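You operate a simulated robot arm through the tools that you are given. There is no shell and no other tool. Be economical: measure what you need, move in short steps, check, and stop when the job is done.

You run a simulated robot arm. Do the job below in one go: nothing can be reset, and whatever is moved stays where it is left.

JOB
Loosen the brass screw, then slide the PRINTS strip out onto the feed plate.
Fine: keep the holder clamped while you slide; open the clamp after.

Only the result counts: the job must be done as asked and must still hold three seconds after the hand-in. Knocking over, shifting, dropping, spilling or breaking anything else fails it.

ROBOT AND FRAMES
A 7-joint arm with a two-finger parallel gripper, fixed in place. Base frame: the origin is at the foot of the arm, x ahead of it, y to its left, z up; the work surface is at about z = 0.84. Readings come in m, rad, newtons and seconds.
Its first joint turns from -2.897 to 2.897 rad. Payload 4.4 kg.
The tool frame sits at the grasp point between the pads (the TCP): z along the fingers, y along the line on which they close. The tips reach 0.023 m beyond it. The gripper opens to 0.094 m. The fingers are 0.038 m wide and 0.01 m thick; the gripper's body (0.054 by 0.096 m) begins 0.039 m behind the TCP.
Orientation is told as [roll, pitch, yaw] about the base's x, y, z axes, in that order, counted from this pose: with the fingers straight down and closing along the base's y, the tool's x points along the base's -x, its y along +y and its z along -z.

CONTROLS
- The arm moves only by the tool send_rows. Its argument "moves" is a list of rows, each a list of 7 numbers: the gripper command, from -1 (shut) to 1 (fully open), values between in proportion, then the shift along the base's x, y, z in m, then the turn, a rotation vector about the base's x, y, z in rad. In form: [[gripper, dx, dy, dz, ax, ay, az], ...]. A call has 1 to 8 rows; each row is the pose to reach, as a shift and turn from the pose commanded when the call began. Rows are played at 5 a second. More than 0.05 m and 0.15 rad between two rows, or a gripper value outside its range, and nothing of the call is played. A pose out of reach is approached as far as the arm can. The call stops where the force on the tool passes 40 N (or 10 N more than at its start, if that is more) or the arm is blocked; 0.2 s more then pass. Each finger travels about 0.072 m/s and halts on what it meets, pressing with about 38 N; the grip force reading is that of the motor and also rises with nothing between the fingers. The clock runs only during rows and for 0.2 s after the last one: add rows that repeat a pose to give the fingers time. It gives the time, the measured TCP pose, the force on the tool (base axes), the opening and the grip force at its end, in the units of the frame above (readings bear some noise), with the torque about the TCP (base axes, N m) and any sound that the robot's microphone picked up.
- Cameras (640 x 400 px; columns grow to the right, rows downward): "scene" is fixed at [0.0486, 0.5005, 1.4416]; the picture's right is [-0.41, -0.91, 0.00], its down [-0.38, 0.17, -0.91] and it looks along [0.83, -0.37, -0.41] (base axes); focal length 360 px, centre (320, 200). "wrist" rides on the gripper at [0.086, 0.016, -0.074] in the tool frame; the picture's right is [-0.18, 0.98, 0.00], its down [-0.58, -0.11, -0.81] and it looks along [-0.79, -0.15, 0.59] (tool axes); focal length 243 px, centre (320, 200). There is no depth. A picture from a camera that has moved, and an enlarged one, comes with that camera's place and axes in the base frame and with its lens.
- get_image(camera): a new picture of that camera. The clock stands still meanwhile.
- close_up(camera, box): a new picture of the part [left, top, right, bottom] of that camera's present view, enlarged. The clock stands still meanwhile.
- hand_in(): hands the job in; it is judged then, once.

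Work in short steps. Places have to be worked out from the pictures, the camera data and where the tool is seen: move nearer, look again, correct. Check each grasp and each placing, and mend what went wrong. You have 120 turns and 84 pictures in all, those below and enlarged ones among them. Open the gripper and draw the arm clear of the work before you hand the job in, unless the task says otherwise; then end with one line.

The tools are called after "Call:" as name(argument=value, ...) on one line, values as JSON. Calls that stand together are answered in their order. send_rows: Moves the arm, as the interface text tells. Its arguments: {"type":"object","properties":{"moves":{"type":"array","items":{"type":"array","items":{"type":"number"}}}},"required":["moves"]} The other tools are called the same way: get_image (camera) takes a picture; close_up (camera, box) takes an enlarged picture of a part of a camera's view; hand_in () hands the job in.

At the start:

```text
time: 0.0
tool_pos: [0.6717, 0.084, 1.2082]
tool_rot: [0.002, 0.0, -0.001]
ft_force: [-0.1, 0.8, -0.5]
moment: [-0.02, -0.02, -0.03]
finger_gap: 0.0939
grip_force: 0.2
```

scene: 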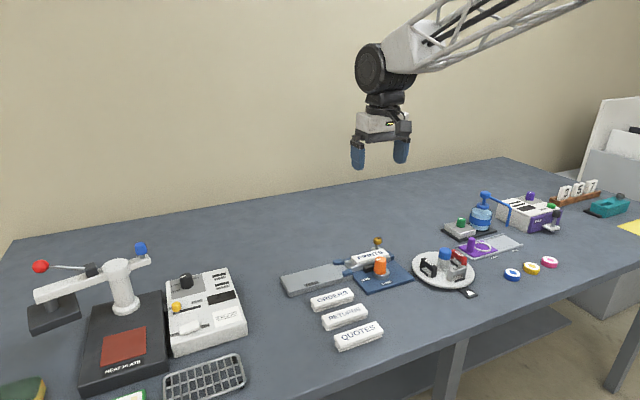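
wrist: 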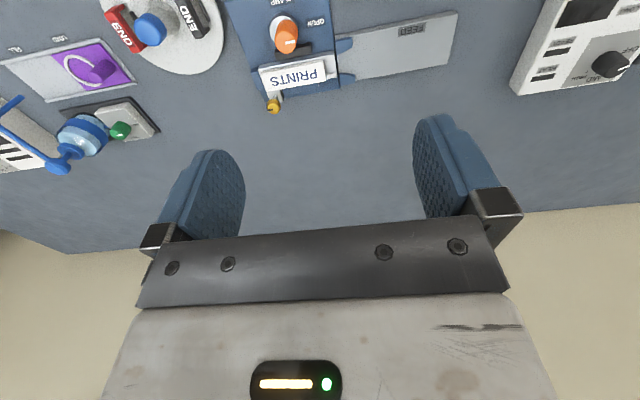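

I begin by looking closely at the holder with the PRINTS strip, in both cameras.

Call:
close_up(camera="scene", box=[270, 220, 430, 320])

Call:
close_up(camera="wrist", box=[210, 0, 470, 130])

```text
4.00 times, centred on (350, 270) of scene
camera zoom: at [0.0486, 0.5005, 1.4416], right [-0.41, -0.91, 0.0], down [-0.38, 0.17, -0.91], along [0.83, -0.37, -0.41], focal length 1438 px, centre (200, -80)
```

zoom: 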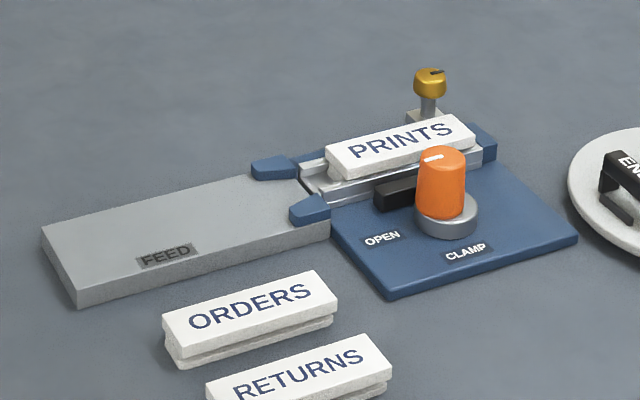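

```text
2.46 times, centred on (340, 65) of wrist
camera zoom: at [0.5848, 0.1006, 1.282], right [0.18, 0.98, 0.0], down [0.58, -0.11, 0.81], along [0.79, -0.15, -0.59], focal length 597 px, centre (271, 532)
```

zoom: 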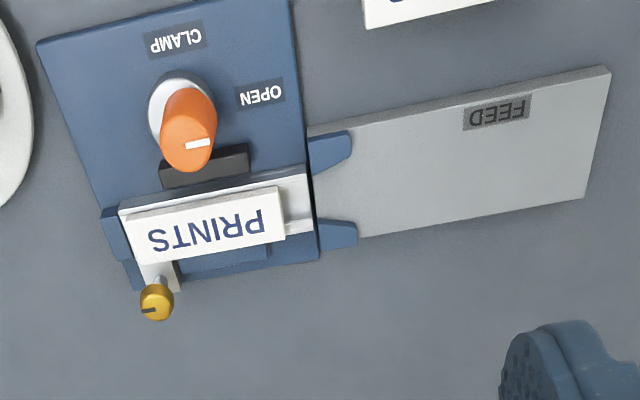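

The brass knob triangulates to about (0.809, -0.023, 0.901). The strip lies along y, at x 0.76–0.794 and y -0.036–0.071, and the feed plate spans y 0.085–0.272. I move back and lower so the wrist camera can see the holder close up.

Call:
send_rows(moves=[[1, -0.02, -0.02, -0.04, 0, 0, 0], [1, -0.04, -0.04, -0.08, 0, 0, 0], [1, -0.05, -0.055, -0.12, 0, 0, 0]])

Call:
get_image(camera="wrist")

```text
time: 0.8
tool_pos: [0.6234, 0.0299, 1.086]
tool_rot: [0.0, -0.001, -0.001]
ft_force: [0.3, 0.4, 0.0]
moment: [0.04, 0.03, -0.01]
finger_gap: 0.0942
grip_force: 0.0
```

```text
79 pictures are left
camera wrist: at [0.5359, 0.0471, 1.1597], right [0.18, 0.98, 0.0], down [0.58, -0.11, 0.81], along [0.79, -0.15, -0.59], focal length 243 px, centre (320, 200)
```

wrist: 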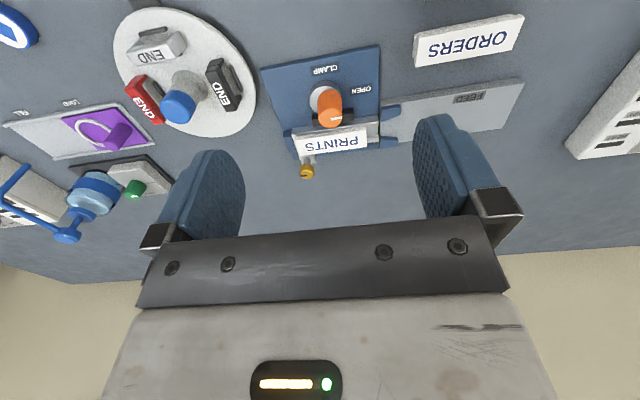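

Call:
close_up(camera="wrist", box=[255, 40, 415, 190])

Call:
close_up(camera="scene", box=[345, 230, 415, 290])

```text
2.67 times, centred on (335, 115) of wrist
camera zoom: at [0.5359, 0.0471, 1.1597], right [0.18, 0.98, 0.0], down [0.58, -0.11, 0.81], along [0.79, -0.15, -0.59], focal length 647 px, centre (280, 427)
```

zoom: 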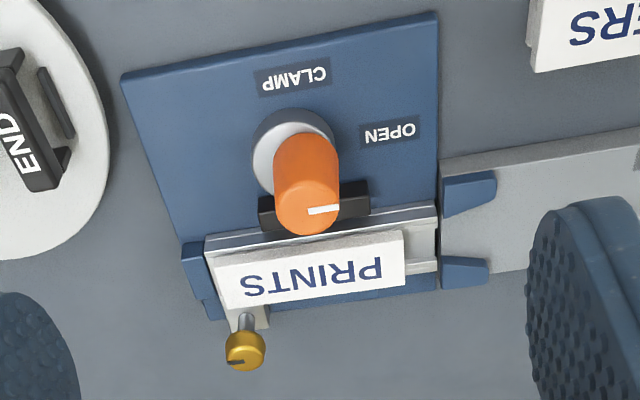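

```text
6.67 times, centred on (380, 260) of scene
camera zoom: at [0.0486, 0.5005, 1.4416], right [-0.41, -0.91, 0.0], down [-0.38, 0.17, -0.91], along [0.83, -0.37, -0.41], focal length 2398 px, centre (-80, -200)
```

zoom: 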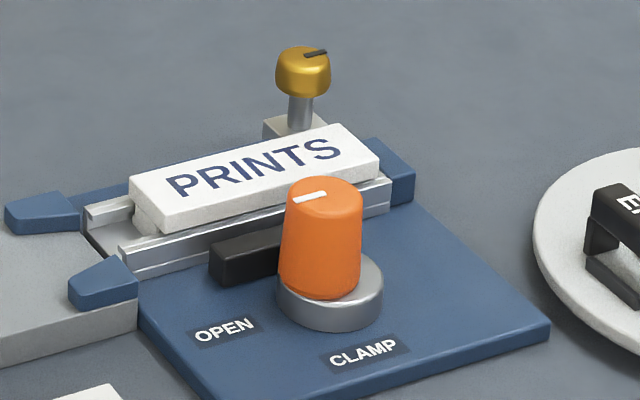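

The knob's white mark points at OPEN (+y), and CLAMP is toward -x. The holder isn't clamped now, so I'll clamp it first by turning the orange knob +90°. It sits at about (0.712, 0.030), with its top near z 0.91. I move above it and check.

Call:
send_rows(moves=[[1, 0.03, 0, -0.03, 0, 0, 0], [1, 0.06, 0, -0.06, 0, 0, 0], [1, 0.09, 0.001, -0.1, 0, 0, 0], [1, 0.09, 0.001, -0.11, 0, 0, 0], [1, 0.09, 0.001, -0.11, 0, 0, 0]])

Call:
get_image(camera="wrist")

Call:
close_up(camera="scene", box=[320, 200, 440, 300])

```text
time: 2.0
tool_pos: [0.7135, 0.0295, 0.9794]
tool_rot: [0.0, 0.001, 0.002]
ft_force: [0.0, -0.1, 0.3]
moment: [0.03, -0.01, 0.01]
finger_gap: 0.0939
grip_force: 0.1
```

```text
76 pictures are left
camera wrist: at [0.626, 0.0474, 1.052], right [0.18, 0.98, 0.0], down [0.58, -0.11, 0.81], along [0.79, -0.15, -0.59], focal length 243 px, centre (320, 200)
```

wrist: 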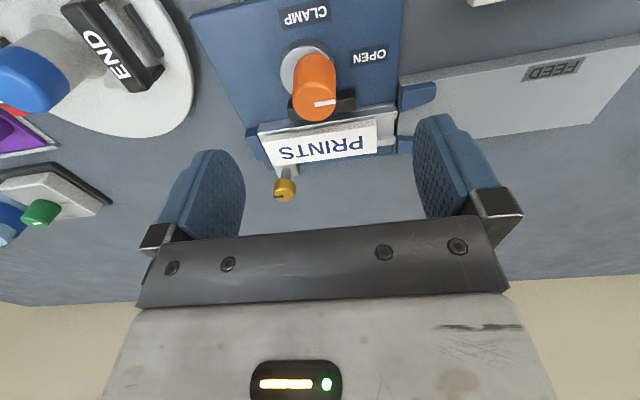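

```text
4.00 times, centred on (380, 250) of scene
camera zoom: at [0.0486, 0.5005, 1.4416], right [-0.41, -0.91, 0.0], down [-0.38, 0.17, -0.91], along [0.83, -0.37, -0.41], focal length 1438 px, centre (80, 0)
```

zoom: 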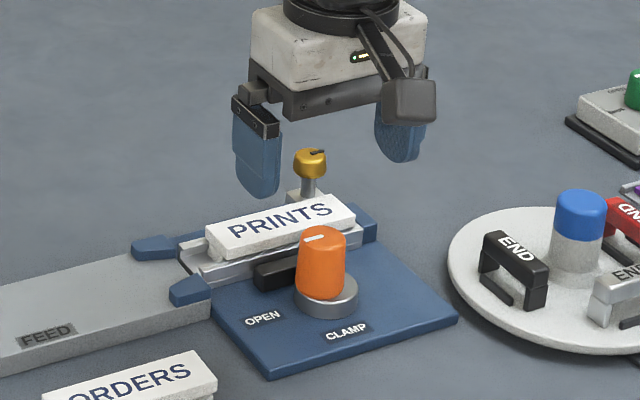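

Fresh triangulation puts the knob at about (0.713, 0.028), with its top at 0.91. I descend around it to TCP z 0.900.

Call:
send_rows(moves=[[1, 0.0, -0.001, -0.03, 0, 0, 0], [1, 0.0, -0.001, -0.06, 0, 0, 0], [1, 0.0, -0.001, -0.078, 0, 0, 0], [1, 0.0, -0.001, -0.078, 0, 0, 0]])

Call:
close_up(camera="scene", box=[320, 200, 440, 300])

Call:
get_image(camera="wrist")

```text
time: 3.0
tool_pos: [0.7126, 0.0282, 0.9024]
tool_rot: [0.001, 0.001, 0.001]
ft_force: [0.5, -1.0, -0.2]
moment: [-0.01, 0.0, 0.02]
finger_gap: 0.0939
grip_force: 0.0
```

```text
4.00 times, centred on (380, 250) of scene
camera zoom: at [0.0486, 0.5005, 1.4416], right [-0.41, -0.91, 0.0], down [-0.38, 0.17, -0.91], along [0.83, -0.37, -0.41], focal length 1438 px, centre (80, 0)
```

zoom: 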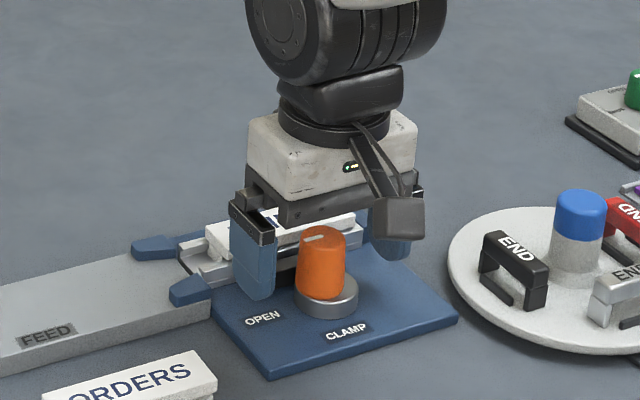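

```text
73 pictures are left
camera wrist: at [0.6256, 0.0459, 0.9754], right [0.18, 0.98, 0.0], down [0.58, -0.11, 0.81], along [0.79, -0.15, -0.59], focal length 243 px, centre (320, 200)
```

wrist: 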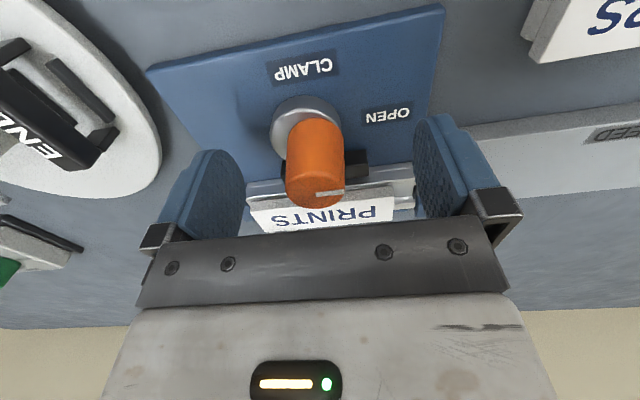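

The knob is centred between the fingers. I shift 3 mm back and close.

Call:
send_rows(moves=[[1, -0.003, 0, 0, 0, 0, 0], [-1, -0.003, 0, 0, 0, 0, 0], [-1, -0.003, 0, 0, 0, 0, 0], [-1, -0.003, 0, 0, 0, 0, 0], [-1, -0.003, 0, 0, 0, 0, 0]])

Call:
get_image(camera="wrist")

```text
time: 4.0
tool_pos: [0.7088, 0.0249, 0.901]
tool_rot: [-0.001, 0.001, -0.002]
ft_force: [-2.7, -30.1, 1.7]
moment: [-0.76, 0.0, -0.25]
finger_gap: 0.0315
grip_force: 37.8
stopped in row 4: the force on the tool passed its limit at 50 N (the readings are from after the stop); the commanded pose is now the measured one
```

```text
72 pictures are left
camera wrist: at [0.6221, 0.0428, 0.9748], right [0.19, 0.98, 0.0], down [0.58, -0.11, 0.81], along [0.79, -0.15, -0.59], focal length 243 px, centre (320, 200)
```

wrist: 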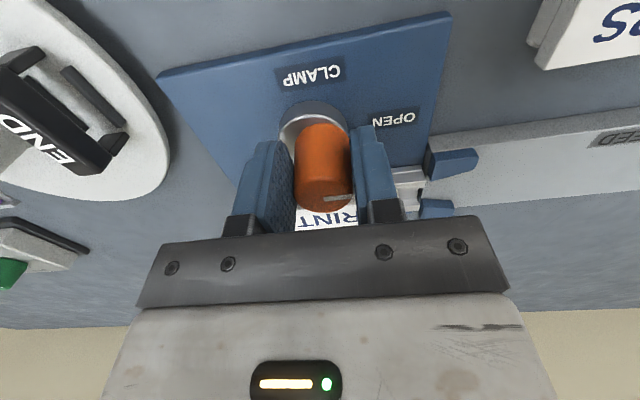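

Gripped at 31.5 mm, but there's a 30 N side load toward -y, so the knob's axis lies slightly further to -y. I shift that way a little to relieve it.

Call:
send_rows(moves=[[-1, 0, -0.002, 0, 0, 0, 0], [-1, 0, -0.002, 0, 0, 0, 0]])

```text
time: 4.6
tool_pos: [0.7108, 0.0234, 0.9009]
tool_rot: [-0.002, 0.0, -0.003]
ft_force: [-7.0, 5.6, 8.5]
moment: [0.14, 0.41, 0.09]
finger_gap: 0.0315
grip_force: 45.0
```

The load is down to a few newtons, so the axis is near y 0.0235. I start turning +z (counter-clockwise, OPEN to CLAMP) in small steps.

Call:
send_rows(moves=[[-1, 0, 0, 0, 0, 0, 0.1], [-1, 0, 0, 0, 0, 0, 0.2], [-1, 0, 0, 0, 0, 0, 0.3], [-1, 0, 0, 0, 0, 0, 0.3]])

Call:
get_image(camera="wrist")

```text
time: 5.3
tool_pos: [0.7088, 0.0222, 0.9008]
tool_rot: [-0.002, 0.0, 0.243]
ft_force: [-5.2, -12.0, 4.7]
moment: [-0.37, 0.02, -0.07]
finger_gap: 0.0314
grip_force: 44.7
stopped in row 3: the force on the tool passed its limit at 44 N (the readings are from after the stop); the commanded pose is now the measured one
```

```text
71 pictures are left
camera wrist: at [0.621, 0.019, 0.9748], right [-0.06, 1.0, 0.0], down [0.59, 0.04, 0.81], along [0.81, 0.05, -0.59], focal length 243 px, centre (320, 200)
```

wrist: 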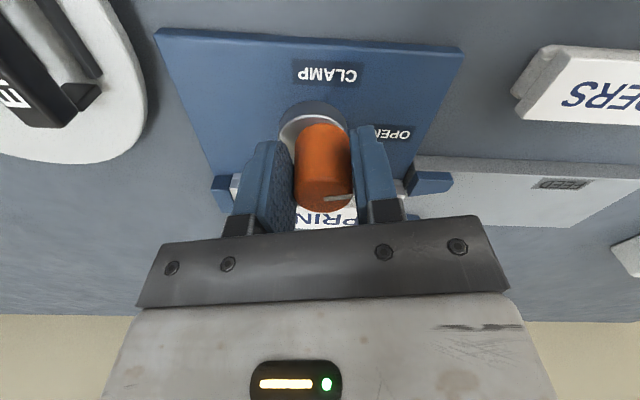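

The knob turned with the gripper (the mark stays fixed in the view). A -y side load built up, so I ease -y slightly and keep turning, watching the loads.

Call:
send_rows(moves=[[-1, 0, -0.0015, 0, 0, 0, 0], [-1, 0, -0.0015, 0, 0, 0, 0.08], [-1, 0, -0.0015, 0, 0, 0, 0.16], [-1, 0, -0.0015, 0, 0, 0, 0.16]])

```text
time: 6.3
tool_pos: [0.7098, 0.0219, 0.9019]
tool_rot: [-0.004, 0.0, 0.403]
ft_force: [12.0, -2.9, -4.1]
moment: [-0.07, -0.18, -0.08]
finger_gap: 0.0313
grip_force: 45.2
```

That went well. There's a slight +x pull now, so I follow it and continue.

Call:
send_rows(moves=[[-1, 0.001, 0, 0, 0, 0, 0.08], [-1, 0.001, -0.0005, 0, 0, 0, 0.16], [-1, 0.0015, -0.0005, 0, 0, 0, 0.24], [-1, 0.0015, -0.0005, 0, 0, 0, 0.32], [-1, 0.0015, -0.0005, 0, 0, 0, 0.32]])

```text
time: 7.2
tool_pos: [0.7109, 0.0192, 0.9019]
tool_rot: [-0.004, 0.001, 0.654]
ft_force: [4.7, -7.3, -2.0]
moment: [-0.34, -0.05, -0.06]
finger_gap: 0.0317
grip_force: 45.2
stopped in row 4: the force on the tool passed its limit at 44 N (the readings are from after the stop); the commanded pose is now the measured one
```

The drift fits a knob axis about 7.5 mm ahead of the TCP, at about (0.717, 0.0235). I turn on about that axis.

Call:
send_rows(moves=[[-1, 0.0004, -0.0006, 0, 0, 0, 0.08], [-1, 0.0008, -0.001, 0, 0, 0, 0.16], [-1, 0.0014, -0.0014, 0, 0, 0, 0.25], [-1, 0.0019, -0.0018, 0, 0, 0, 0.34], [-1, 0.0026, -0.0022, 0, 0, 0, 0.44], [-1, 0.0033, -0.0025, 0, 0, 0, 0.54], [-1, 0.0033, -0.0025, 0, 0, 0, 0.54]])

Call:
get_image(camera="wrist")

```text
time: 8.0
tool_pos: [0.7118, 0.0176, 0.9012]
tool_rot: [-0.003, 0.001, 0.891]
ft_force: [5.8, -7.4, -2.4]
moment: [-0.25, -0.2, -0.07]
finger_gap: 0.0314
grip_force: 44.9
stopped in row 4: the force on the tool passed its limit at 41 N (the readings are from after the stop); the commanded pose is now the measured one
```

```text
70 pictures are left
camera wrist: at [0.6449, -0.038, 0.9749], right [-0.65, 0.76, 0.0], down [0.45, 0.39, 0.81], along [0.61, 0.52, -0.59], focal length 243 px, centre (320, 200)
```

wrist: 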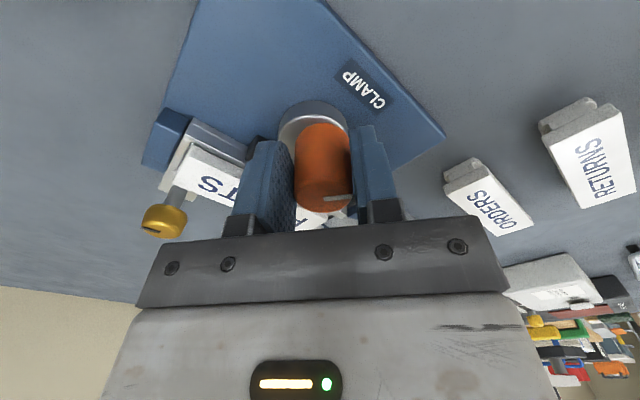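

Still turning with the grip. I continue in shorter pieces with a little more compensation.

Call:
send_rows(moves=[[-1, 0.0006, -0.001, 0, 0, 0, 0.06], [-1, 0.0012, -0.0014, 0, 0, 0, 0.12], [-1, 0.0018, -0.0018, 0, 0, 0, 0.18], [-1, 0.0024, -0.0021, 0, 0, 0, 0.24], [-1, 0.0024, -0.0021, 0, 0, 0, 0.24]])

```text
time: 9.2
tool_pos: [0.7134, 0.0166, 0.9023]
tool_rot: [-0.006, 0.0, 1.132]
ft_force: [25.4, 11.1, -19.7]
moment: [0.14, -0.41, -0.16]
finger_gap: 0.0316
grip_force: 44.8
```

Loads now point +x, +y and down, so I ease toward them and turn more.

Call:
send_rows(moves=[[-1, 0.002, 0.0006, -0.001, 0, 0, 0.0], [-1, 0.0025, 0.0006, -0.001, 0, 0, 0.07], [-1, 0.0032, 0.0005, -0.001, 0, 0, 0.14], [-1, 0.004, 0.0004, -0.001, 0, 0, 0.21], [-1, 0.004, 0.0004, -0.001, 0, 0, 0.21]])

```text
time: 9.7
tool_pos: [0.7141, 0.0162, 0.9007]
tool_rot: [-0.002, 0.002, 1.143]
ft_force: [-12.5, 3.6, 12.0]
moment: [0.0, 0.39, 0.12]
finger_gap: 0.0315
grip_force: 44.9
stopped in row 2: the force on the tool passed its limit at 48 N (the readings are from after the stop); the commanded pose is now the measured one
```

Overcorrected. I go back to pure rotation about the estimated axis.

Call:
send_rows(moves=[[-1, 0.0, 0, 0, 0, 0, 0.05], [-1, 0.0004, -0.0002, 0, 0, 0, 0.11], [-1, 0.0008, -0.0003, 0, 0, 0, 0.17], [-1, 0.0012, -0.0004, 0, 0, 0, 0.23], [-1, 0.0012, -0.0004, 0, 0, 0, 0.23]])

```text
time: 10.9
tool_pos: [0.7164, 0.0153, 0.9013]
tool_rot: [-0.003, 0.002, 1.374]
ft_force: [16.1, -7.0, 0.8]
moment: [-0.06, -0.4, -0.12]
finger_gap: 0.0315
grip_force: 45.0
```

Call:
send_rows(moves=[[-1, 0.0007, -0.0003, 0, 0, 0, 0.05], [-1, 0.0012, -0.0004, 0, 0, 0, 0.11], [-1, 0.0016, -0.0004, 0, 0, 0, 0.17], [-1, 0.002, -0.0004, 0, 0, 0, 0.22], [-1, 0.002, -0.0004, 0, 0, 0, 0.22]])

Call:
get_image(camera="wrist")

Call:
close_up(camera="scene", box=[320, 200, 440, 300])

```text
time: 12.1
tool_pos: [0.7185, 0.0153, 0.9012]
tool_rot: [-0.002, 0.001, 1.595]
ft_force: [-3.6, 9.7, 17.8]
moment: [0.53, 0.04, -0.26]
finger_gap: 0.0314
grip_force: 45.7
```

```text
69 pictures are left
camera wrist: at [0.7036, -0.0703, 0.9753], right [-0.99, 0.16, 0.0], down [0.09, 0.58, 0.81], along [0.13, 0.8, -0.59], focal length 243 px, centre (320, 200)
```

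wrist: 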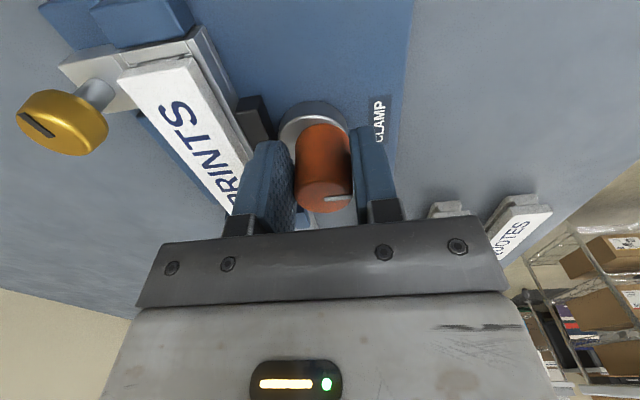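

```text
4.00 times, centred on (380, 250) of scene
camera zoom: at [0.0486, 0.5005, 1.4416], right [-0.41, -0.91, 0.0], down [-0.38, 0.17, -0.91], along [0.83, -0.37, -0.41], focal length 1438 px, centre (80, 0)
```

zoom: 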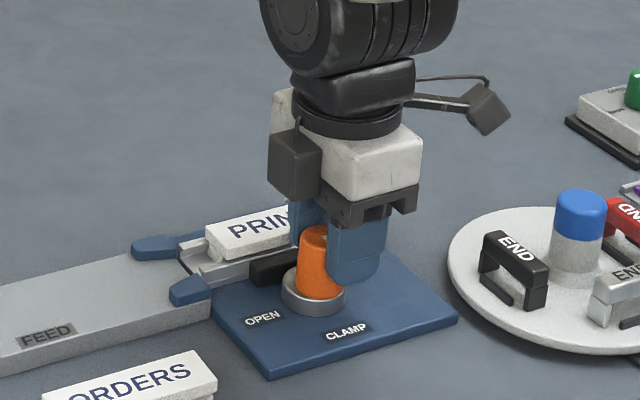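

Turned 91° in total, and the mark now points to CLAMP. I release with a small opening (the strip is close by), lift, and look.

Call:
send_rows(moves=[[-0.1, 0, 0, 0, 0, 0, 0], [-0.1, 0, 0, 0, 0, 0, 0], [-0.1, 0, 0, 0.02, 0, 0, 0], [-0.1, 0, 0, 0.06, 0, 0, 0], [-0.1, 0, 0, 0.1, 0, 0, 0], [-0.1, 0, 0, 0.14, 0, 0, 0], [-0.1, 0, 0, 0.14, 0, 0, 0]])

Call:
get_image(camera="wrist")

Call:
close_up(camera="scene", box=[330, 220, 430, 300])

```text
time: 13.7
tool_pos: [0.7183, 0.0149, 1.0431]
tool_rot: [0.0, 0.001, 1.592]
ft_force: [-0.3, 0.3, -0.3]
moment: [-0.01, 0.01, 0.01]
finger_gap: 0.0424
grip_force: 0.1
```

```text
67 pictures are left
camera wrist: at [0.7035, -0.0708, 1.1173], right [-0.99, 0.16, 0.0], down [0.09, 0.58, 0.81], along [0.13, 0.79, -0.59], focal length 243 px, centre (320, 200)
```

wrist: 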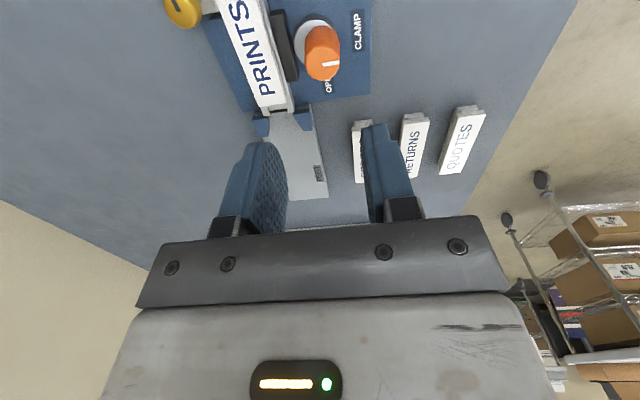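

```text
5.00 times, centred on (380, 260) of scene
camera zoom: at [0.0486, 0.5005, 1.4416], right [-0.41, -0.91, 0.0], down [-0.38, 0.17, -0.91], along [0.83, -0.37, -0.41], focal length 1798 px, centre (20, -100)
```

zoom: 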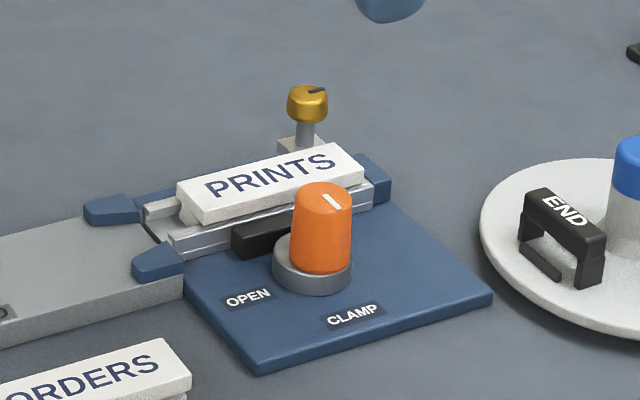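

The mark now points at CLAMP and the black jaw has moved against the holder. Next is the brass screw. I rotate back and travel above it at safe height.

Call:
send_rows(moves=[[0.3, 0.01, -0.005, 0, 0, 0, -0.14], [0.3, 0.02, -0.01, 0, 0, 0, -0.28], [0.3, 0.03, -0.015, 0, 0, 0, -0.42], [0.3, 0.04, -0.02, 0, 0, 0, -0.56], [0.3, 0.05, -0.025, 0, 0, 0, -0.7], [0.3, 0.06, -0.03, 0, 0, 0, -0.84], [0.3, 0.07, -0.035, 0, 0, 0, -0.98], [0.3, 0.08, -0.04, 0, 0, 0, -1.12]])

Call:
send_rows(moves=[[0.3, 0, 0, 0, 0, 0, -0.14], [0.3, 0, 0, -0.01, 0, 0, -0.28], [0.3, 0, 0, -0.03, 0, 0, -0.42], [0.3, 0, 0, -0.05, 0, 0, -0.47], [0.3, 0, 0, -0.06, 0, 0, -0.47], [0.3, 0, 0, -0.06, 0, 0, -0.47]])

Call:
get_image(camera="wrist")

Call:
close_up(camera="scene", box=[330, 200, 430, 280])

```text
time: 15.5
tool_pos: [0.7974, -0.0259, 1.0412]
tool_rot: [-0.002, 0.001, 0.472]
ft_force: [-0.3, 0.0, -0.9]
moment: [-0.03, -0.03, 0.02]
finger_gap: 0.0611
grip_force: 0.1
```

```text
time: 16.9
tool_pos: [0.7964, -0.0262, 0.9802]
tool_rot: [-0.003, 0.001, 0.003]
ft_force: [0.5, 0.1, -0.1]
moment: [0.0, 0.0, -0.01]
finger_gap: 0.0612
grip_force: 0.2
```

```text
65 pictures are left
camera wrist: at [0.7091, -0.009, 1.0535], right [0.18, 0.98, 0.0], down [0.58, -0.11, 0.81], along [0.79, -0.15, -0.59], focal length 243 px, centre (320, 200)
```

wrist: 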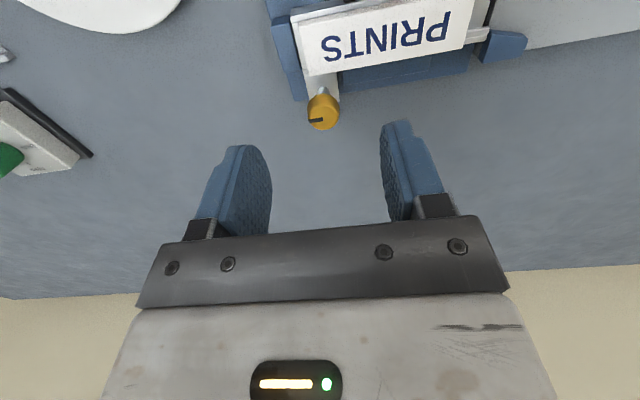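

```text
5.00 times, centred on (380, 240) of scene
camera zoom: at [0.0486, 0.5005, 1.4416], right [-0.41, -0.91, 0.0], down [-0.38, 0.17, -0.91], along [0.83, -0.37, -0.41], focal length 1798 px, centre (20, 0)
```

zoom: 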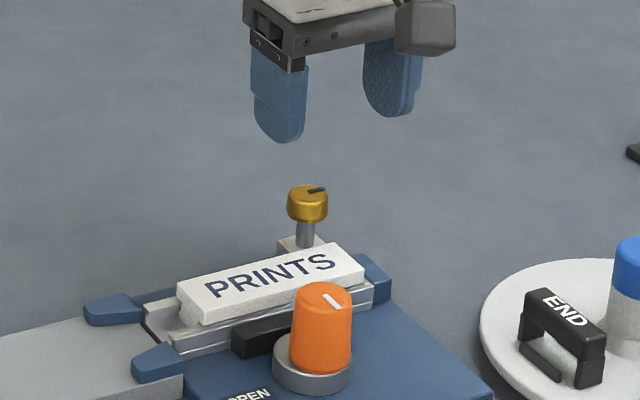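

The knob's top centre comes out at about (0.807, -0.025, 0.914), and the strip top is at 0.881. I pre-rotate to yaw -1.4 so there's a long counter-clockwise stroke, directly above the knob.

Call:
send_rows(moves=[[0.3, 0.004, 0, 0, 0, 0, -0.14], [0.3, 0.008, 0, 0, 0, 0, -0.28], [0.3, 0.012, 0.001, 0, 0, 0, -0.42], [0.3, 0.012, 0.001, 0, 0, 0, -0.56], [0.3, 0.012, 0.001, 0, 0, 0, -0.7], [0.3, 0.012, 0.001, 0, 0, 0, -0.84], [0.3, 0.012, 0.001, 0, 0, 0, -0.98], [0.3, 0.012, 0.001, 0, 0, 0, -1.12]])

Call:
send_rows(moves=[[0.3, 0, 0, 0, 0, 0, -0.14], [0.3, 0, 0, -0.01, 0, 0, -0.28], [0.3, 0, 0, -0.02, 0, 0, -0.28], [0.3, 0, 0, -0.02, 0, 0, -0.28]])

Call:
get_image(camera="wrist")

Call:
close_up(camera="scene", box=[330, 200, 430, 280])

```text
time: 18.7
tool_pos: [0.8088, -0.0236, 0.9825]
tool_rot: [-0.002, 0.002, -1.118]
ft_force: [-0.1, -0.8, -0.8]
moment: [0.02, 0.0, -0.01]
finger_gap: 0.0611
grip_force: 0.1
```

```text
time: 19.7
tool_pos: [0.8099, -0.023, 0.9609]
tool_rot: [-0.003, 0.002, -1.398]
ft_force: [-0.5, 0.5, -0.2]
moment: [0.01, -0.03, 0.02]
finger_gap: 0.0611
grip_force: 0.1
```

```text
63 pictures are left
camera wrist: at [0.8108, 0.0666, 1.0351], right [1.0, -0.01, 0.0], down [-0.01, -0.59, 0.81], along [-0.01, -0.81, -0.59], focal length 243 px, centre (320, 200)
```

wrist: 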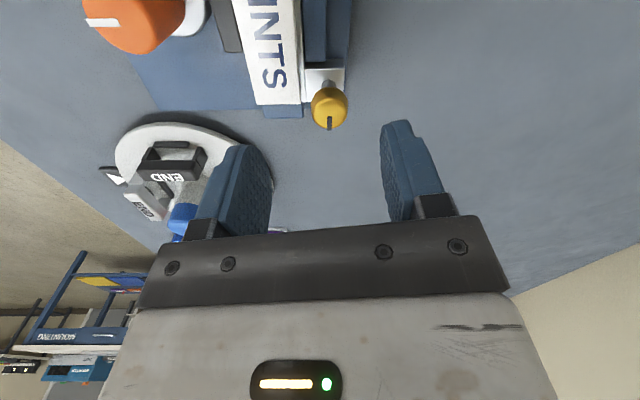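

```text
5.00 times, centred on (380, 240) of scene
camera zoom: at [0.0486, 0.5005, 1.4416], right [-0.41, -0.91, 0.0], down [-0.38, 0.17, -0.91], along [0.83, -0.37, -0.41], focal length 1798 px, centre (20, 0)
```

zoom: 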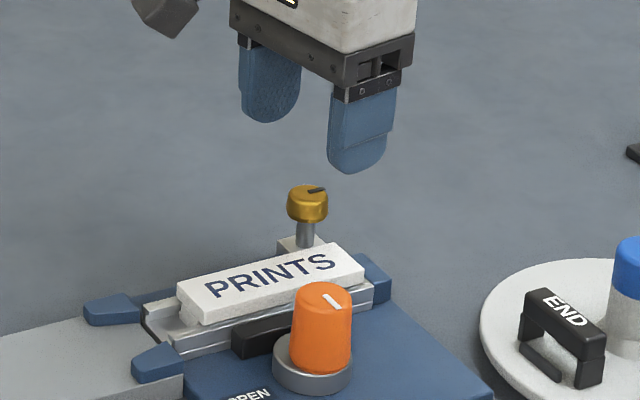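

Both views agree on roughly (0.811, -0.024). I descend to TCP z 0.913, so the tips at 0.890 stay above the strip.

Call:
send_rows(moves=[[0.3, 0.001, -0.001, -0.02, 0, 0, 0], [0.3, 0.001, -0.001, -0.035, 0, 0, 0], [0.3, 0.001, -0.001, -0.047, 0, 0, 0], [0.3, 0.001, -0.001, -0.047, 0, 0, 0]])

Call:
get_image(camera="wrist")

Call:
close_up(camera="scene", box=[330, 200, 430, 280])

```text
time: 20.7
tool_pos: [0.8114, -0.0245, 0.9138]
tool_rot: [-0.003, 0.002, -1.396]
ft_force: [0.1, -0.5, 0.4]
moment: [-0.02, 0.01, 0.02]
finger_gap: 0.0612
grip_force: 0.0
```

```text
61 pictures are left
camera wrist: at [0.8117, 0.0651, 0.9871], right [1.0, -0.01, 0.0], down [-0.01, -0.59, 0.81], along [-0.01, -0.81, -0.59], focal length 243 px, centre (320, 200)
```

wrist: 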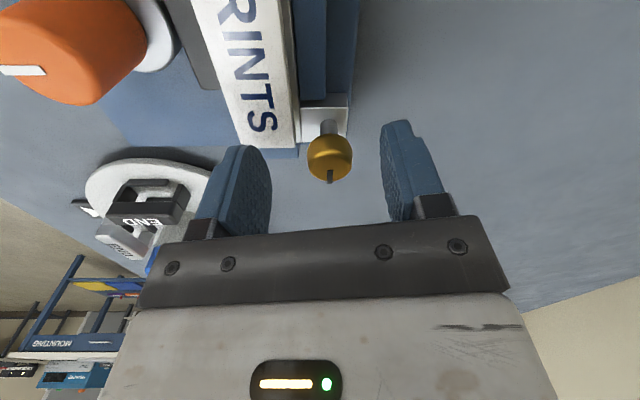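

```text
5.00 times, centred on (380, 240) of scene
camera zoom: at [0.0486, 0.5005, 1.4416], right [-0.41, -0.91, 0.0], down [-0.38, 0.17, -0.91], along [0.83, -0.37, -0.41], focal length 1798 px, centre (20, 0)
```

zoom: 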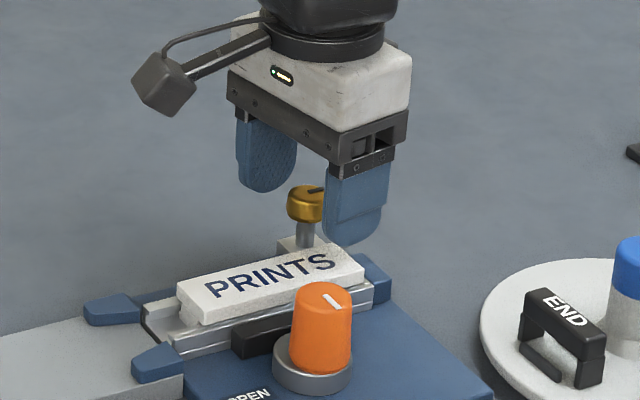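

Combining views, the knob's body centre is at about (0.813, -0.024, 0.897). I go 5 mm lower, shift 2 mm in x, and close.

Call:
send_rows(moves=[[0.3, 0.002, 0.0005, -0.005, 0, 0, 0], [-0.3, 0.002, 0.0005, -0.005, 0, 0, 0], [-1, 0.002, 0.0005, -0.005, 0, 0, 0], [-1, 0.002, 0.0005, -0.005, 0, 0, 0]])

Call:
get_image(camera="wrist")

```text
time: 21.7
tool_pos: [0.813, -0.0244, 0.9101]
tool_rot: [-0.001, 0.002, -1.399]
ft_force: [10.1, 1.3, 2.3]
moment: [-0.02, -0.19, 0.01]
finger_gap: 0.0231
grip_force: 38.3
```

```text
59 pictures are left
camera wrist: at [0.8142, 0.0656, 0.9829], right [1.0, -0.01, 0.0], down [-0.01, -0.59, 0.81], along [-0.01, -0.81, -0.59], focal length 243 px, centre (320, 200)
```

wrist: 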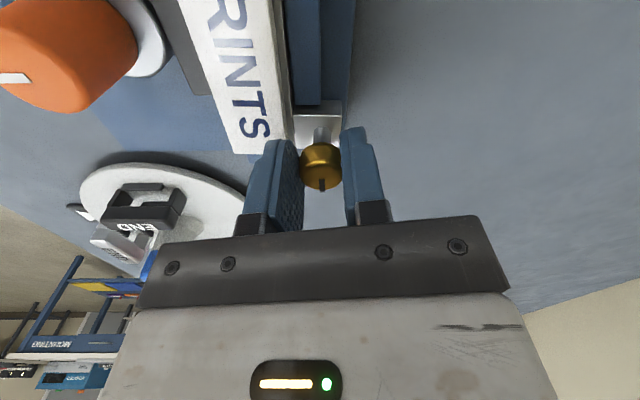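

Firmly gripped at 23 mm with only 10 N of side load. I turn counter-clockwise and watch.

Call:
send_rows(moves=[[-1, 0.0005, 0, 0, 0, 0, 0.08], [-1, 0.0005, 0, 0, 0, 0, 0.16], [-1, 0.0005, 0, 0, 0, 0, 0.24], [-1, 0.0005, 0, 0, 0, 0, 0.32], [-1, 0.0005, 0, 0, 0, 0, 0.32]])

Call:
get_image(camera="wrist")

```text
time: 22.9
tool_pos: [0.8134, -0.0234, 0.9089]
tool_rot: [-0.003, 0.001, -1.078]
ft_force: [-4.1, 2.7, 4.5]
moment: [0.13, 0.17, 0.01]
finger_gap: 0.0232
grip_force: 37.8
```

```text
58 pictures are left
camera wrist: at [0.7862, 0.061, 0.9821], right [0.95, 0.3, 0.0], down [0.18, -0.56, 0.81], along [0.24, -0.77, -0.59], focal length 243 px, centre (320, 200)
```

wrist: 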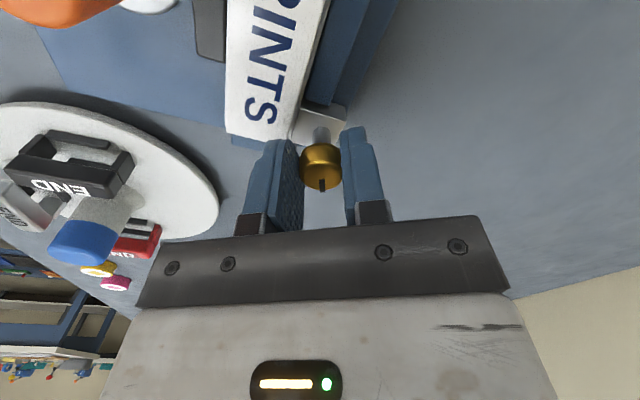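

The slot turns with the fingers and the loads are low, so I continue.

Call:
send_rows(moves=[[-1, 0, 0, 0, 0, 0, 0.1], [-1, 0, 0, 0, 0, 0, 0.2], [-1, 0, 0, 0, 0, 0, 0.3], [-1, 0, 0, 0, 0, 0, 0.4], [-1, 0, 0, 0, 0, 0, 0.5], [-1, 0, 0, 0, 0, 0, 0.6], [-1, 0, 0, 0, 0, 0, 0.6]])

```text
time: 24.5
tool_pos: [0.8133, -0.0245, 0.9092]
tool_rot: [-0.002, 0.004, -0.477]
ft_force: [-27.2, -8.4, 2.3]
moment: [0.17, 1.07, -0.09]
finger_gap: 0.023
grip_force: 38.0
```

A -x side load is building (27 N). I ease 2 mm toward -x and continue.

Call:
send_rows(moves=[[-1, -0.0015, -0.0005, 0, 0, 0, 0.0], [-1, -0.0018, -0.0005, 0, 0, 0, 0.1], [-1, -0.002, -0.0005, 0, 0, 0, 0.2], [-1, -0.0022, -0.0005, 0, 0, 0, 0.3], [-1, -0.0024, -0.0005, 0, 0, 0, 0.4], [-1, -0.0025, -0.0005, 0, 0, 0, 0.4]])

Call:
get_image(camera="wrist")

```text
time: 25.9
tool_pos: [0.8115, -0.0262, 0.9099]
tool_rot: [-0.001, 0.003, -0.075]
ft_force: [2.0, -0.4, 0.4]
moment: [0.16, -0.06, 0.0]
finger_gap: 0.023
grip_force: 38.2
```

```text
57 pictures are left
camera wrist: at [0.7258, -0.0011, 0.9829], right [0.26, 0.97, 0.0], down [0.57, -0.15, 0.81], along [0.78, -0.21, -0.59], focal length 243 px, centre (320, 200)
```

wrist: 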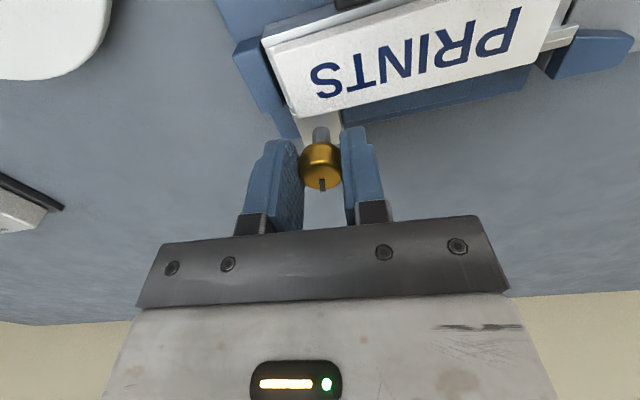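

Call:
send_rows(moves=[[-1, 0, 0, 0, 0, 0, 0.1], [-1, 0, -0.0002, 0, 0, 0, 0.2], [-1, 0, -0.0004, 0, 0, 0, 0.3], [-1, 0, -0.0006, 0, 0, 0, 0.4], [-1, 0, -0.0008, 0, 0, 0, 0.5], [-1, 0, -0.0008, 0, 0, 0, 0.5]])

```text
time: 27.5
tool_pos: [0.8099, -0.0275, 0.9102]
tool_rot: [-0.002, 0.002, 0.425]
ft_force: [-2.0, -9.3, 1.1]
moment: [-0.16, 0.04, -0.13]
finger_gap: 0.023
grip_force: 38.6
stopped in row 6: the force on the tool passed its limit at 41 N (the readings are from after the stop); the commanded pose is now the measured one
```

Drift implies a small 3–4 mm axis offset. I continue with that compensation.

Call:
send_rows(moves=[[-1, 0.0001, -0.0005, 0, 0, 0, 0.1], [-1, 0.0003, -0.0008, 0, 0, 0, 0.2], [-1, 0.0006, -0.001, 0, 0, 0, 0.3], [-1, 0.0009, -0.0012, 0, 0, 0, 0.4], [-1, 0.0012, -0.0013, 0, 0, 0, 0.5], [-1, 0.0012, -0.0013, 0, 0, 0, 0.5]])

Call:
get_image(camera="wrist")

Call:
close_up(camera="scene", box=[330, 200, 430, 280])

```text
time: 28.9
tool_pos: [0.8123, -0.0273, 0.9095]
tool_rot: [-0.001, -0.001, 0.925]
ft_force: [9.7, -14.3, 4.7]
moment: [-0.09, -0.2, -0.24]
finger_gap: 0.0229
grip_force: 38.4
```

```text
56 pictures are left
camera wrist: at [0.7471, -0.0856, 0.983], right [-0.67, 0.74, 0.0], down [0.44, 0.4, 0.81], along [0.6, 0.54, -0.59], focal length 243 px, centre (320, 200)
```

wrist: 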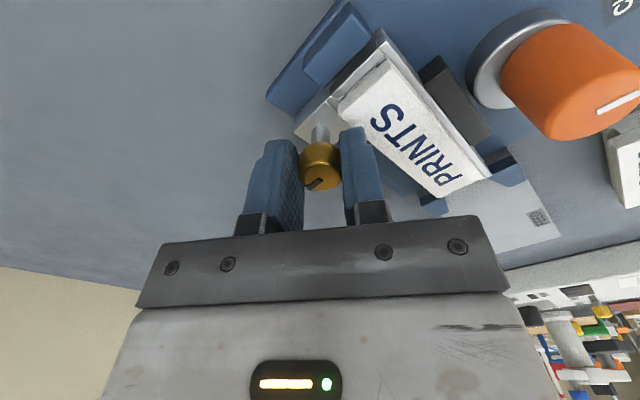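

```text
5.00 times, centred on (380, 240) of scene
camera zoom: at [0.0486, 0.5005, 1.4416], right [-0.41, -0.91, 0.0], down [-0.38, 0.17, -0.91], along [0.83, -0.37, -0.41], focal length 1798 px, centre (20, 0)
```

zoom: 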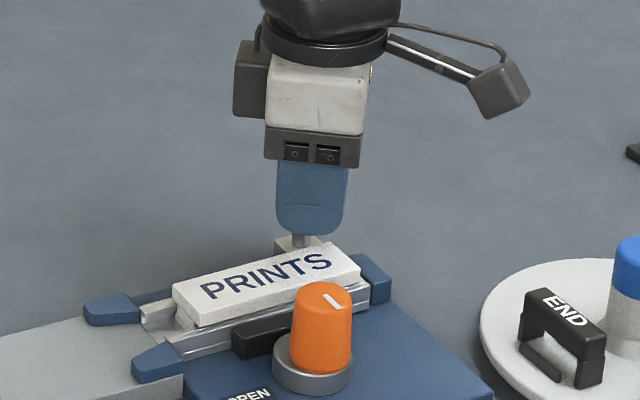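

The slot has now slipped relative to the fingers: the screw reached its loose-end stop after about 90° counter-clockwise. The strip has also shifted slightly, so it's free. I release, lift and check.

Call:
send_rows(moves=[[-0.1, 0, 0, 0, 0, 0, 0], [-0.1, 0, 0, 0, 0, 0, 0], [-0.1, 0, 0, 0.02, 0, 0, 0], [-0.1, 0, 0, 0.06, 0, 0, -0.1], [-0.1, -0.02, 0, 0.1, 0, 0, -0.24], [-0.1, -0.04, 0.01, 0.12, 0, 0, -0.38], [-0.1, -0.06, 0.02, 0.13, 0, 0, -0.52], [-0.1, -0.06, 0.02, 0.13, 0, 0, -0.52]])

Call:
close_up(camera="scene", box=[330, 200, 430, 280])

Call:
get_image(camera="wrist")

```text
time: 30.7
tool_pos: [0.7504, -0.0079, 1.0403]
tool_rot: [0.0, 0.001, 0.403]
ft_force: [-0.6, -0.3, -0.2]
moment: [0.0, -0.02, 0.02]
finger_gap: 0.0423
grip_force: 0.0
```

```text
5.00 times, centred on (380, 240) of scene
camera zoom: at [0.0486, 0.5005, 1.4416], right [-0.41, -0.91, 0.0], down [-0.38, 0.17, -0.91], along [0.83, -0.37, -0.41], focal length 1798 px, centre (20, 0)
```

zoom: 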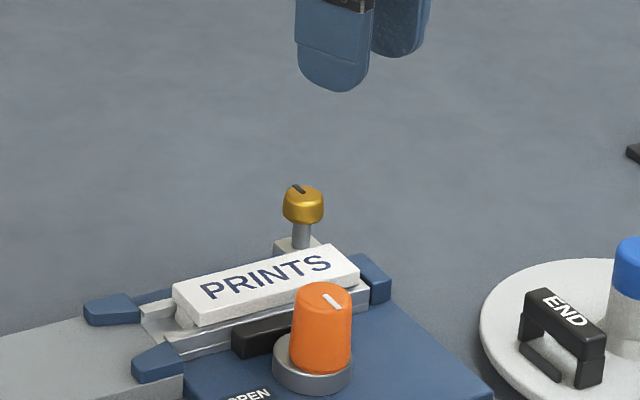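

```text
53 pictures are left
camera wrist: at [0.6631, -0.0252, 1.1133], right [-0.22, 0.98, 0.0], down [0.58, 0.13, 0.81], along [0.79, 0.17, -0.59], focal length 243 px, centre (320, 200)
```

wrist: 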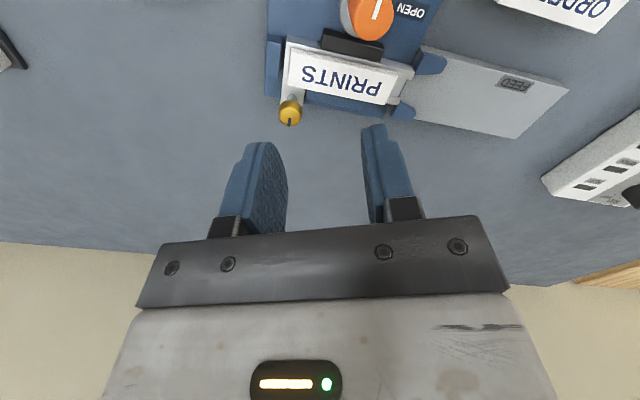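

The brass slot turned by about a quarter. The rail and screw seem to have moved a few mm too, so I check the holder closely before sliding.

Call:
close_up(camera="wrist", box=[255, 0, 435, 130])

Call:
close_up(camera="scene", box=[345, 230, 415, 290])

```text
3.08 times, centred on (345, 65) of wrist
camera zoom: at [0.6631, -0.0252, 1.1133], right [-0.22, 0.98, 0.0], down [0.58, 0.13, 0.81], along [0.79, 0.17, -0.59], focal length 746 px, centre (243, 615)
```

zoom: 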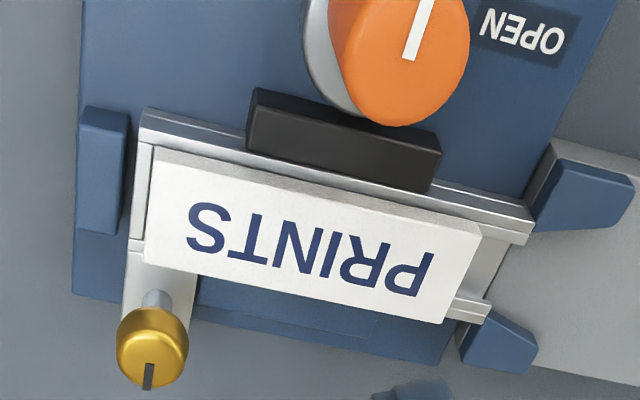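

```text
6.67 times, centred on (380, 260) of scene
camera zoom: at [0.0486, 0.5005, 1.4416], right [-0.41, -0.91, 0.0], down [-0.38, 0.17, -0.91], along [0.83, -0.37, -0.41], focal length 2398 px, centre (-80, -200)
```

zoom: 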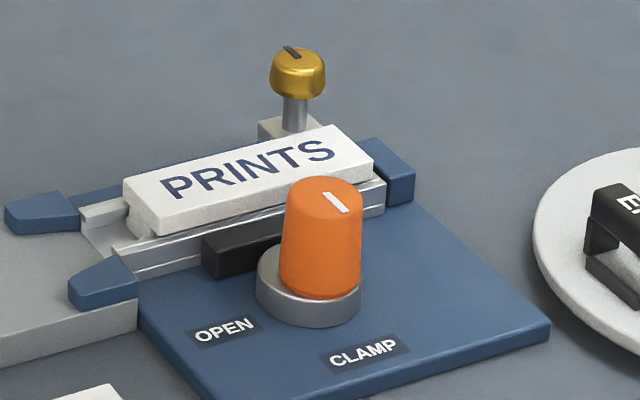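

The base plate hasn't moved, the cam ring shows clamped, and the rail has shifted only about 2 mm. I'll push the strip from its -y end with closed fingers. First I bring the closed fingers behind it at (0.771, -0.064), still high.

Call:
send_rows(moves=[[-1, 0.005, -0.015, 0, 0, 0, -0.1], [-1, 0.01, -0.03, -0.01, 0, 0, -0.2], [-1, 0.015, -0.045, -0.03, 0, 0, -0.3], [-1, 0.02, -0.056, -0.06, 0, 0, -0.403], [-1, 0.02, -0.056, -0.09, 0, 0, -0.403], [-1, 0.02, -0.056, -0.115, 0, 0, -0.403], [-1, 0.02, -0.056, -0.115, 0, 0, -0.403]])

Call:
close_up(camera="scene", box=[345, 220, 425, 280])

Call:
close_up(camera="wrist", box=[220, 60, 480, 220])

```text
time: 32.3
tool_pos: [0.771, -0.0646, 0.9233]
tool_rot: [-0.002, 0.002, 0.002]
ft_force: [-0.4, 0.5, 0.2]
moment: [0.03, -0.02, 0.02]
finger_gap: 0.0001
grip_force: 38.1
```

```text
6.67 times, centred on (385, 250) of scene
camera zoom: at [0.0486, 0.5005, 1.4416], right [-0.41, -0.91, 0.0], down [-0.38, 0.17, -0.91], along [0.83, -0.37, -0.41], focal length 2398 px, centre (-113, -133)
```

zoom: 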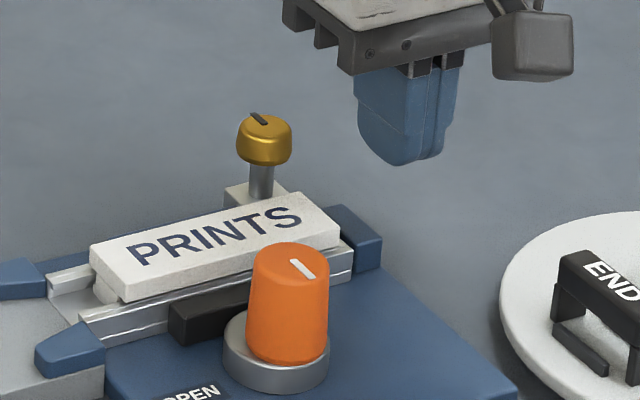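

```text
2.46 times, centred on (350, 140) of wrist
camera zoom: at [0.685, -0.0458, 0.9978], right [0.18, 0.98, 0.0], down [0.58, -0.11, 0.81], along [0.79, -0.15, -0.59], focal length 597 px, centre (246, 348)
```

zoom: 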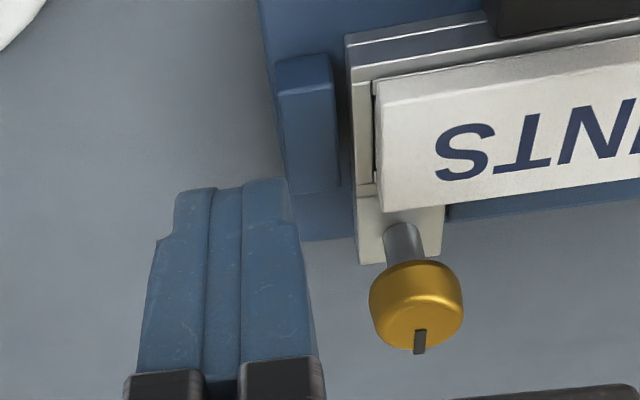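

Scene calibration checks out on the fingertip. The cap top is at z 0.880, its -y end at y -0.030, and the rail lip is at about 0.872. I set the tips at about 0.875 (TCP 0.898) and creep toward the strip.

Call:
send_rows(moves=[[-1, 0.003, 0, -0.015, 0, 0, 0], [-1, 0.003, 0, -0.025, 0, 0, 0], [-1, 0.003, 0, -0.025, 0, 0, 0], [-1, 0.003, 0, -0.025, 0, 0, 0]])

Call:
close_up(camera="scene", box=[345, 220, 425, 280])

Call:
close_up(camera="wrist", box=[220, 60, 480, 220])

```text
time: 33.3
tool_pos: [0.7732, -0.0641, 0.8993]
tool_rot: [-0.001, 0.004, 0.002]
ft_force: [0.5, 0.9, 0.3]
moment: [-0.02, -0.01, 0.01]
finger_gap: 0.0
grip_force: 37.7
```

```text
6.67 times, centred on (385, 250) of scene
camera zoom: at [0.0486, 0.5005, 1.4416], right [-0.41, -0.91, 0.0], down [-0.38, 0.17, -0.91], along [0.83, -0.37, -0.41], focal length 2398 px, centre (-113, -133)
```

zoom: 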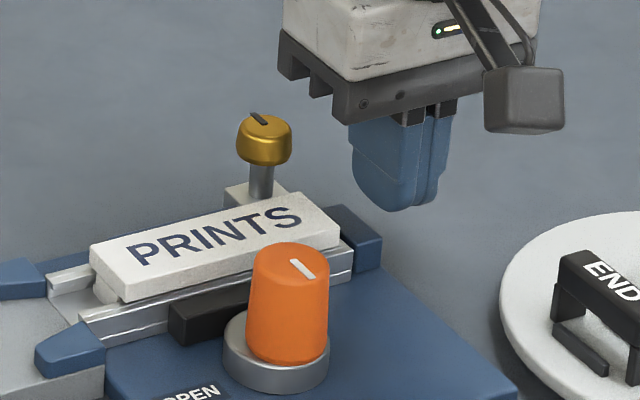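

```text
2.46 times, centred on (350, 140) of wrist
camera zoom: at [0.6872, -0.0469, 0.9731], right [0.18, 0.98, 0.0], down [0.58, -0.11, 0.81], along [0.79, -0.15, -0.59], focal length 597 px, centre (246, 348)
```

zoom: 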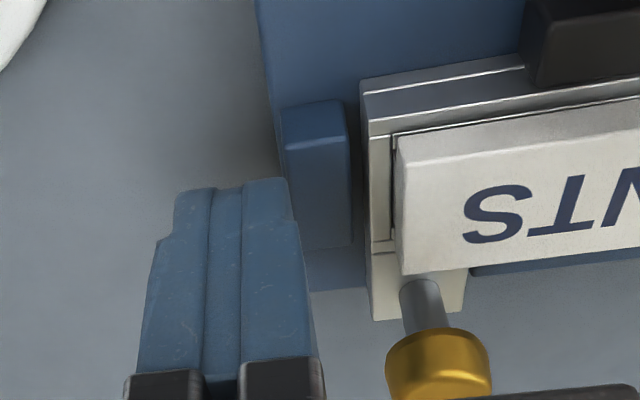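

The tips are at 0.876. I creep +y toward the cap end, watching the force.

Call:
send_rows(moves=[[-1, 0.001, 0.01, -0.001, 0, 0, 0], [-1, 0.001, 0.017, -0.001, 0, 0, 0], [-1, 0.001, 0.021, -0.001, 0, 0, 0], [-1, 0.001, 0.024, -0.001, 0, 0, 0], [-1, 0.001, 0.027, -0.001, 0, 0, 0], [-1, 0.001, 0.03, -0.001, 0, 0, 0], [-1, 0.001, 0.03, -0.001, 0, 0, 0]])

Call:
close_up(camera="scene", box=[345, 220, 425, 280])

Call:
close_up(camera="wrist", box=[220, 60, 480, 220])

```text
time: 34.9
tool_pos: [0.7761, -0.033, 0.8982]
tool_rot: [-0.002, 0.001, 0.002]
ft_force: [0.3, -1.1, -0.3]
moment: [0.0, 0.0, 0.0]
finger_gap: 0.0
grip_force: 37.8
```

```text
6.67 times, centred on (385, 250) of scene
camera zoom: at [0.0486, 0.5005, 1.4416], right [-0.41, -0.91, 0.0], down [-0.38, 0.17, -0.91], along [0.83, -0.37, -0.41], focal length 2398 px, centre (-113, -133)
```

zoom: 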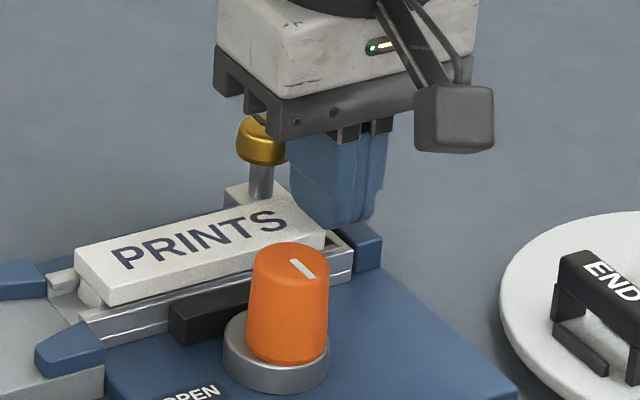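

```text
2.46 times, centred on (350, 140) of wrist
camera zoom: at [0.689, -0.0161, 0.9713], right [0.18, 0.98, 0.0], down [0.58, -0.11, 0.81], along [0.79, -0.15, -0.59], focal length 597 px, centre (246, 348)
```

zoom: 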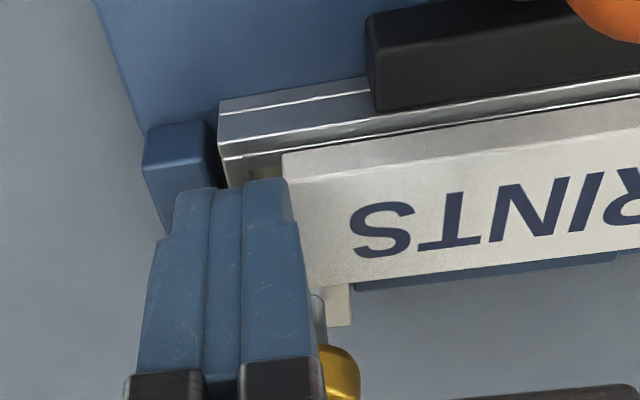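

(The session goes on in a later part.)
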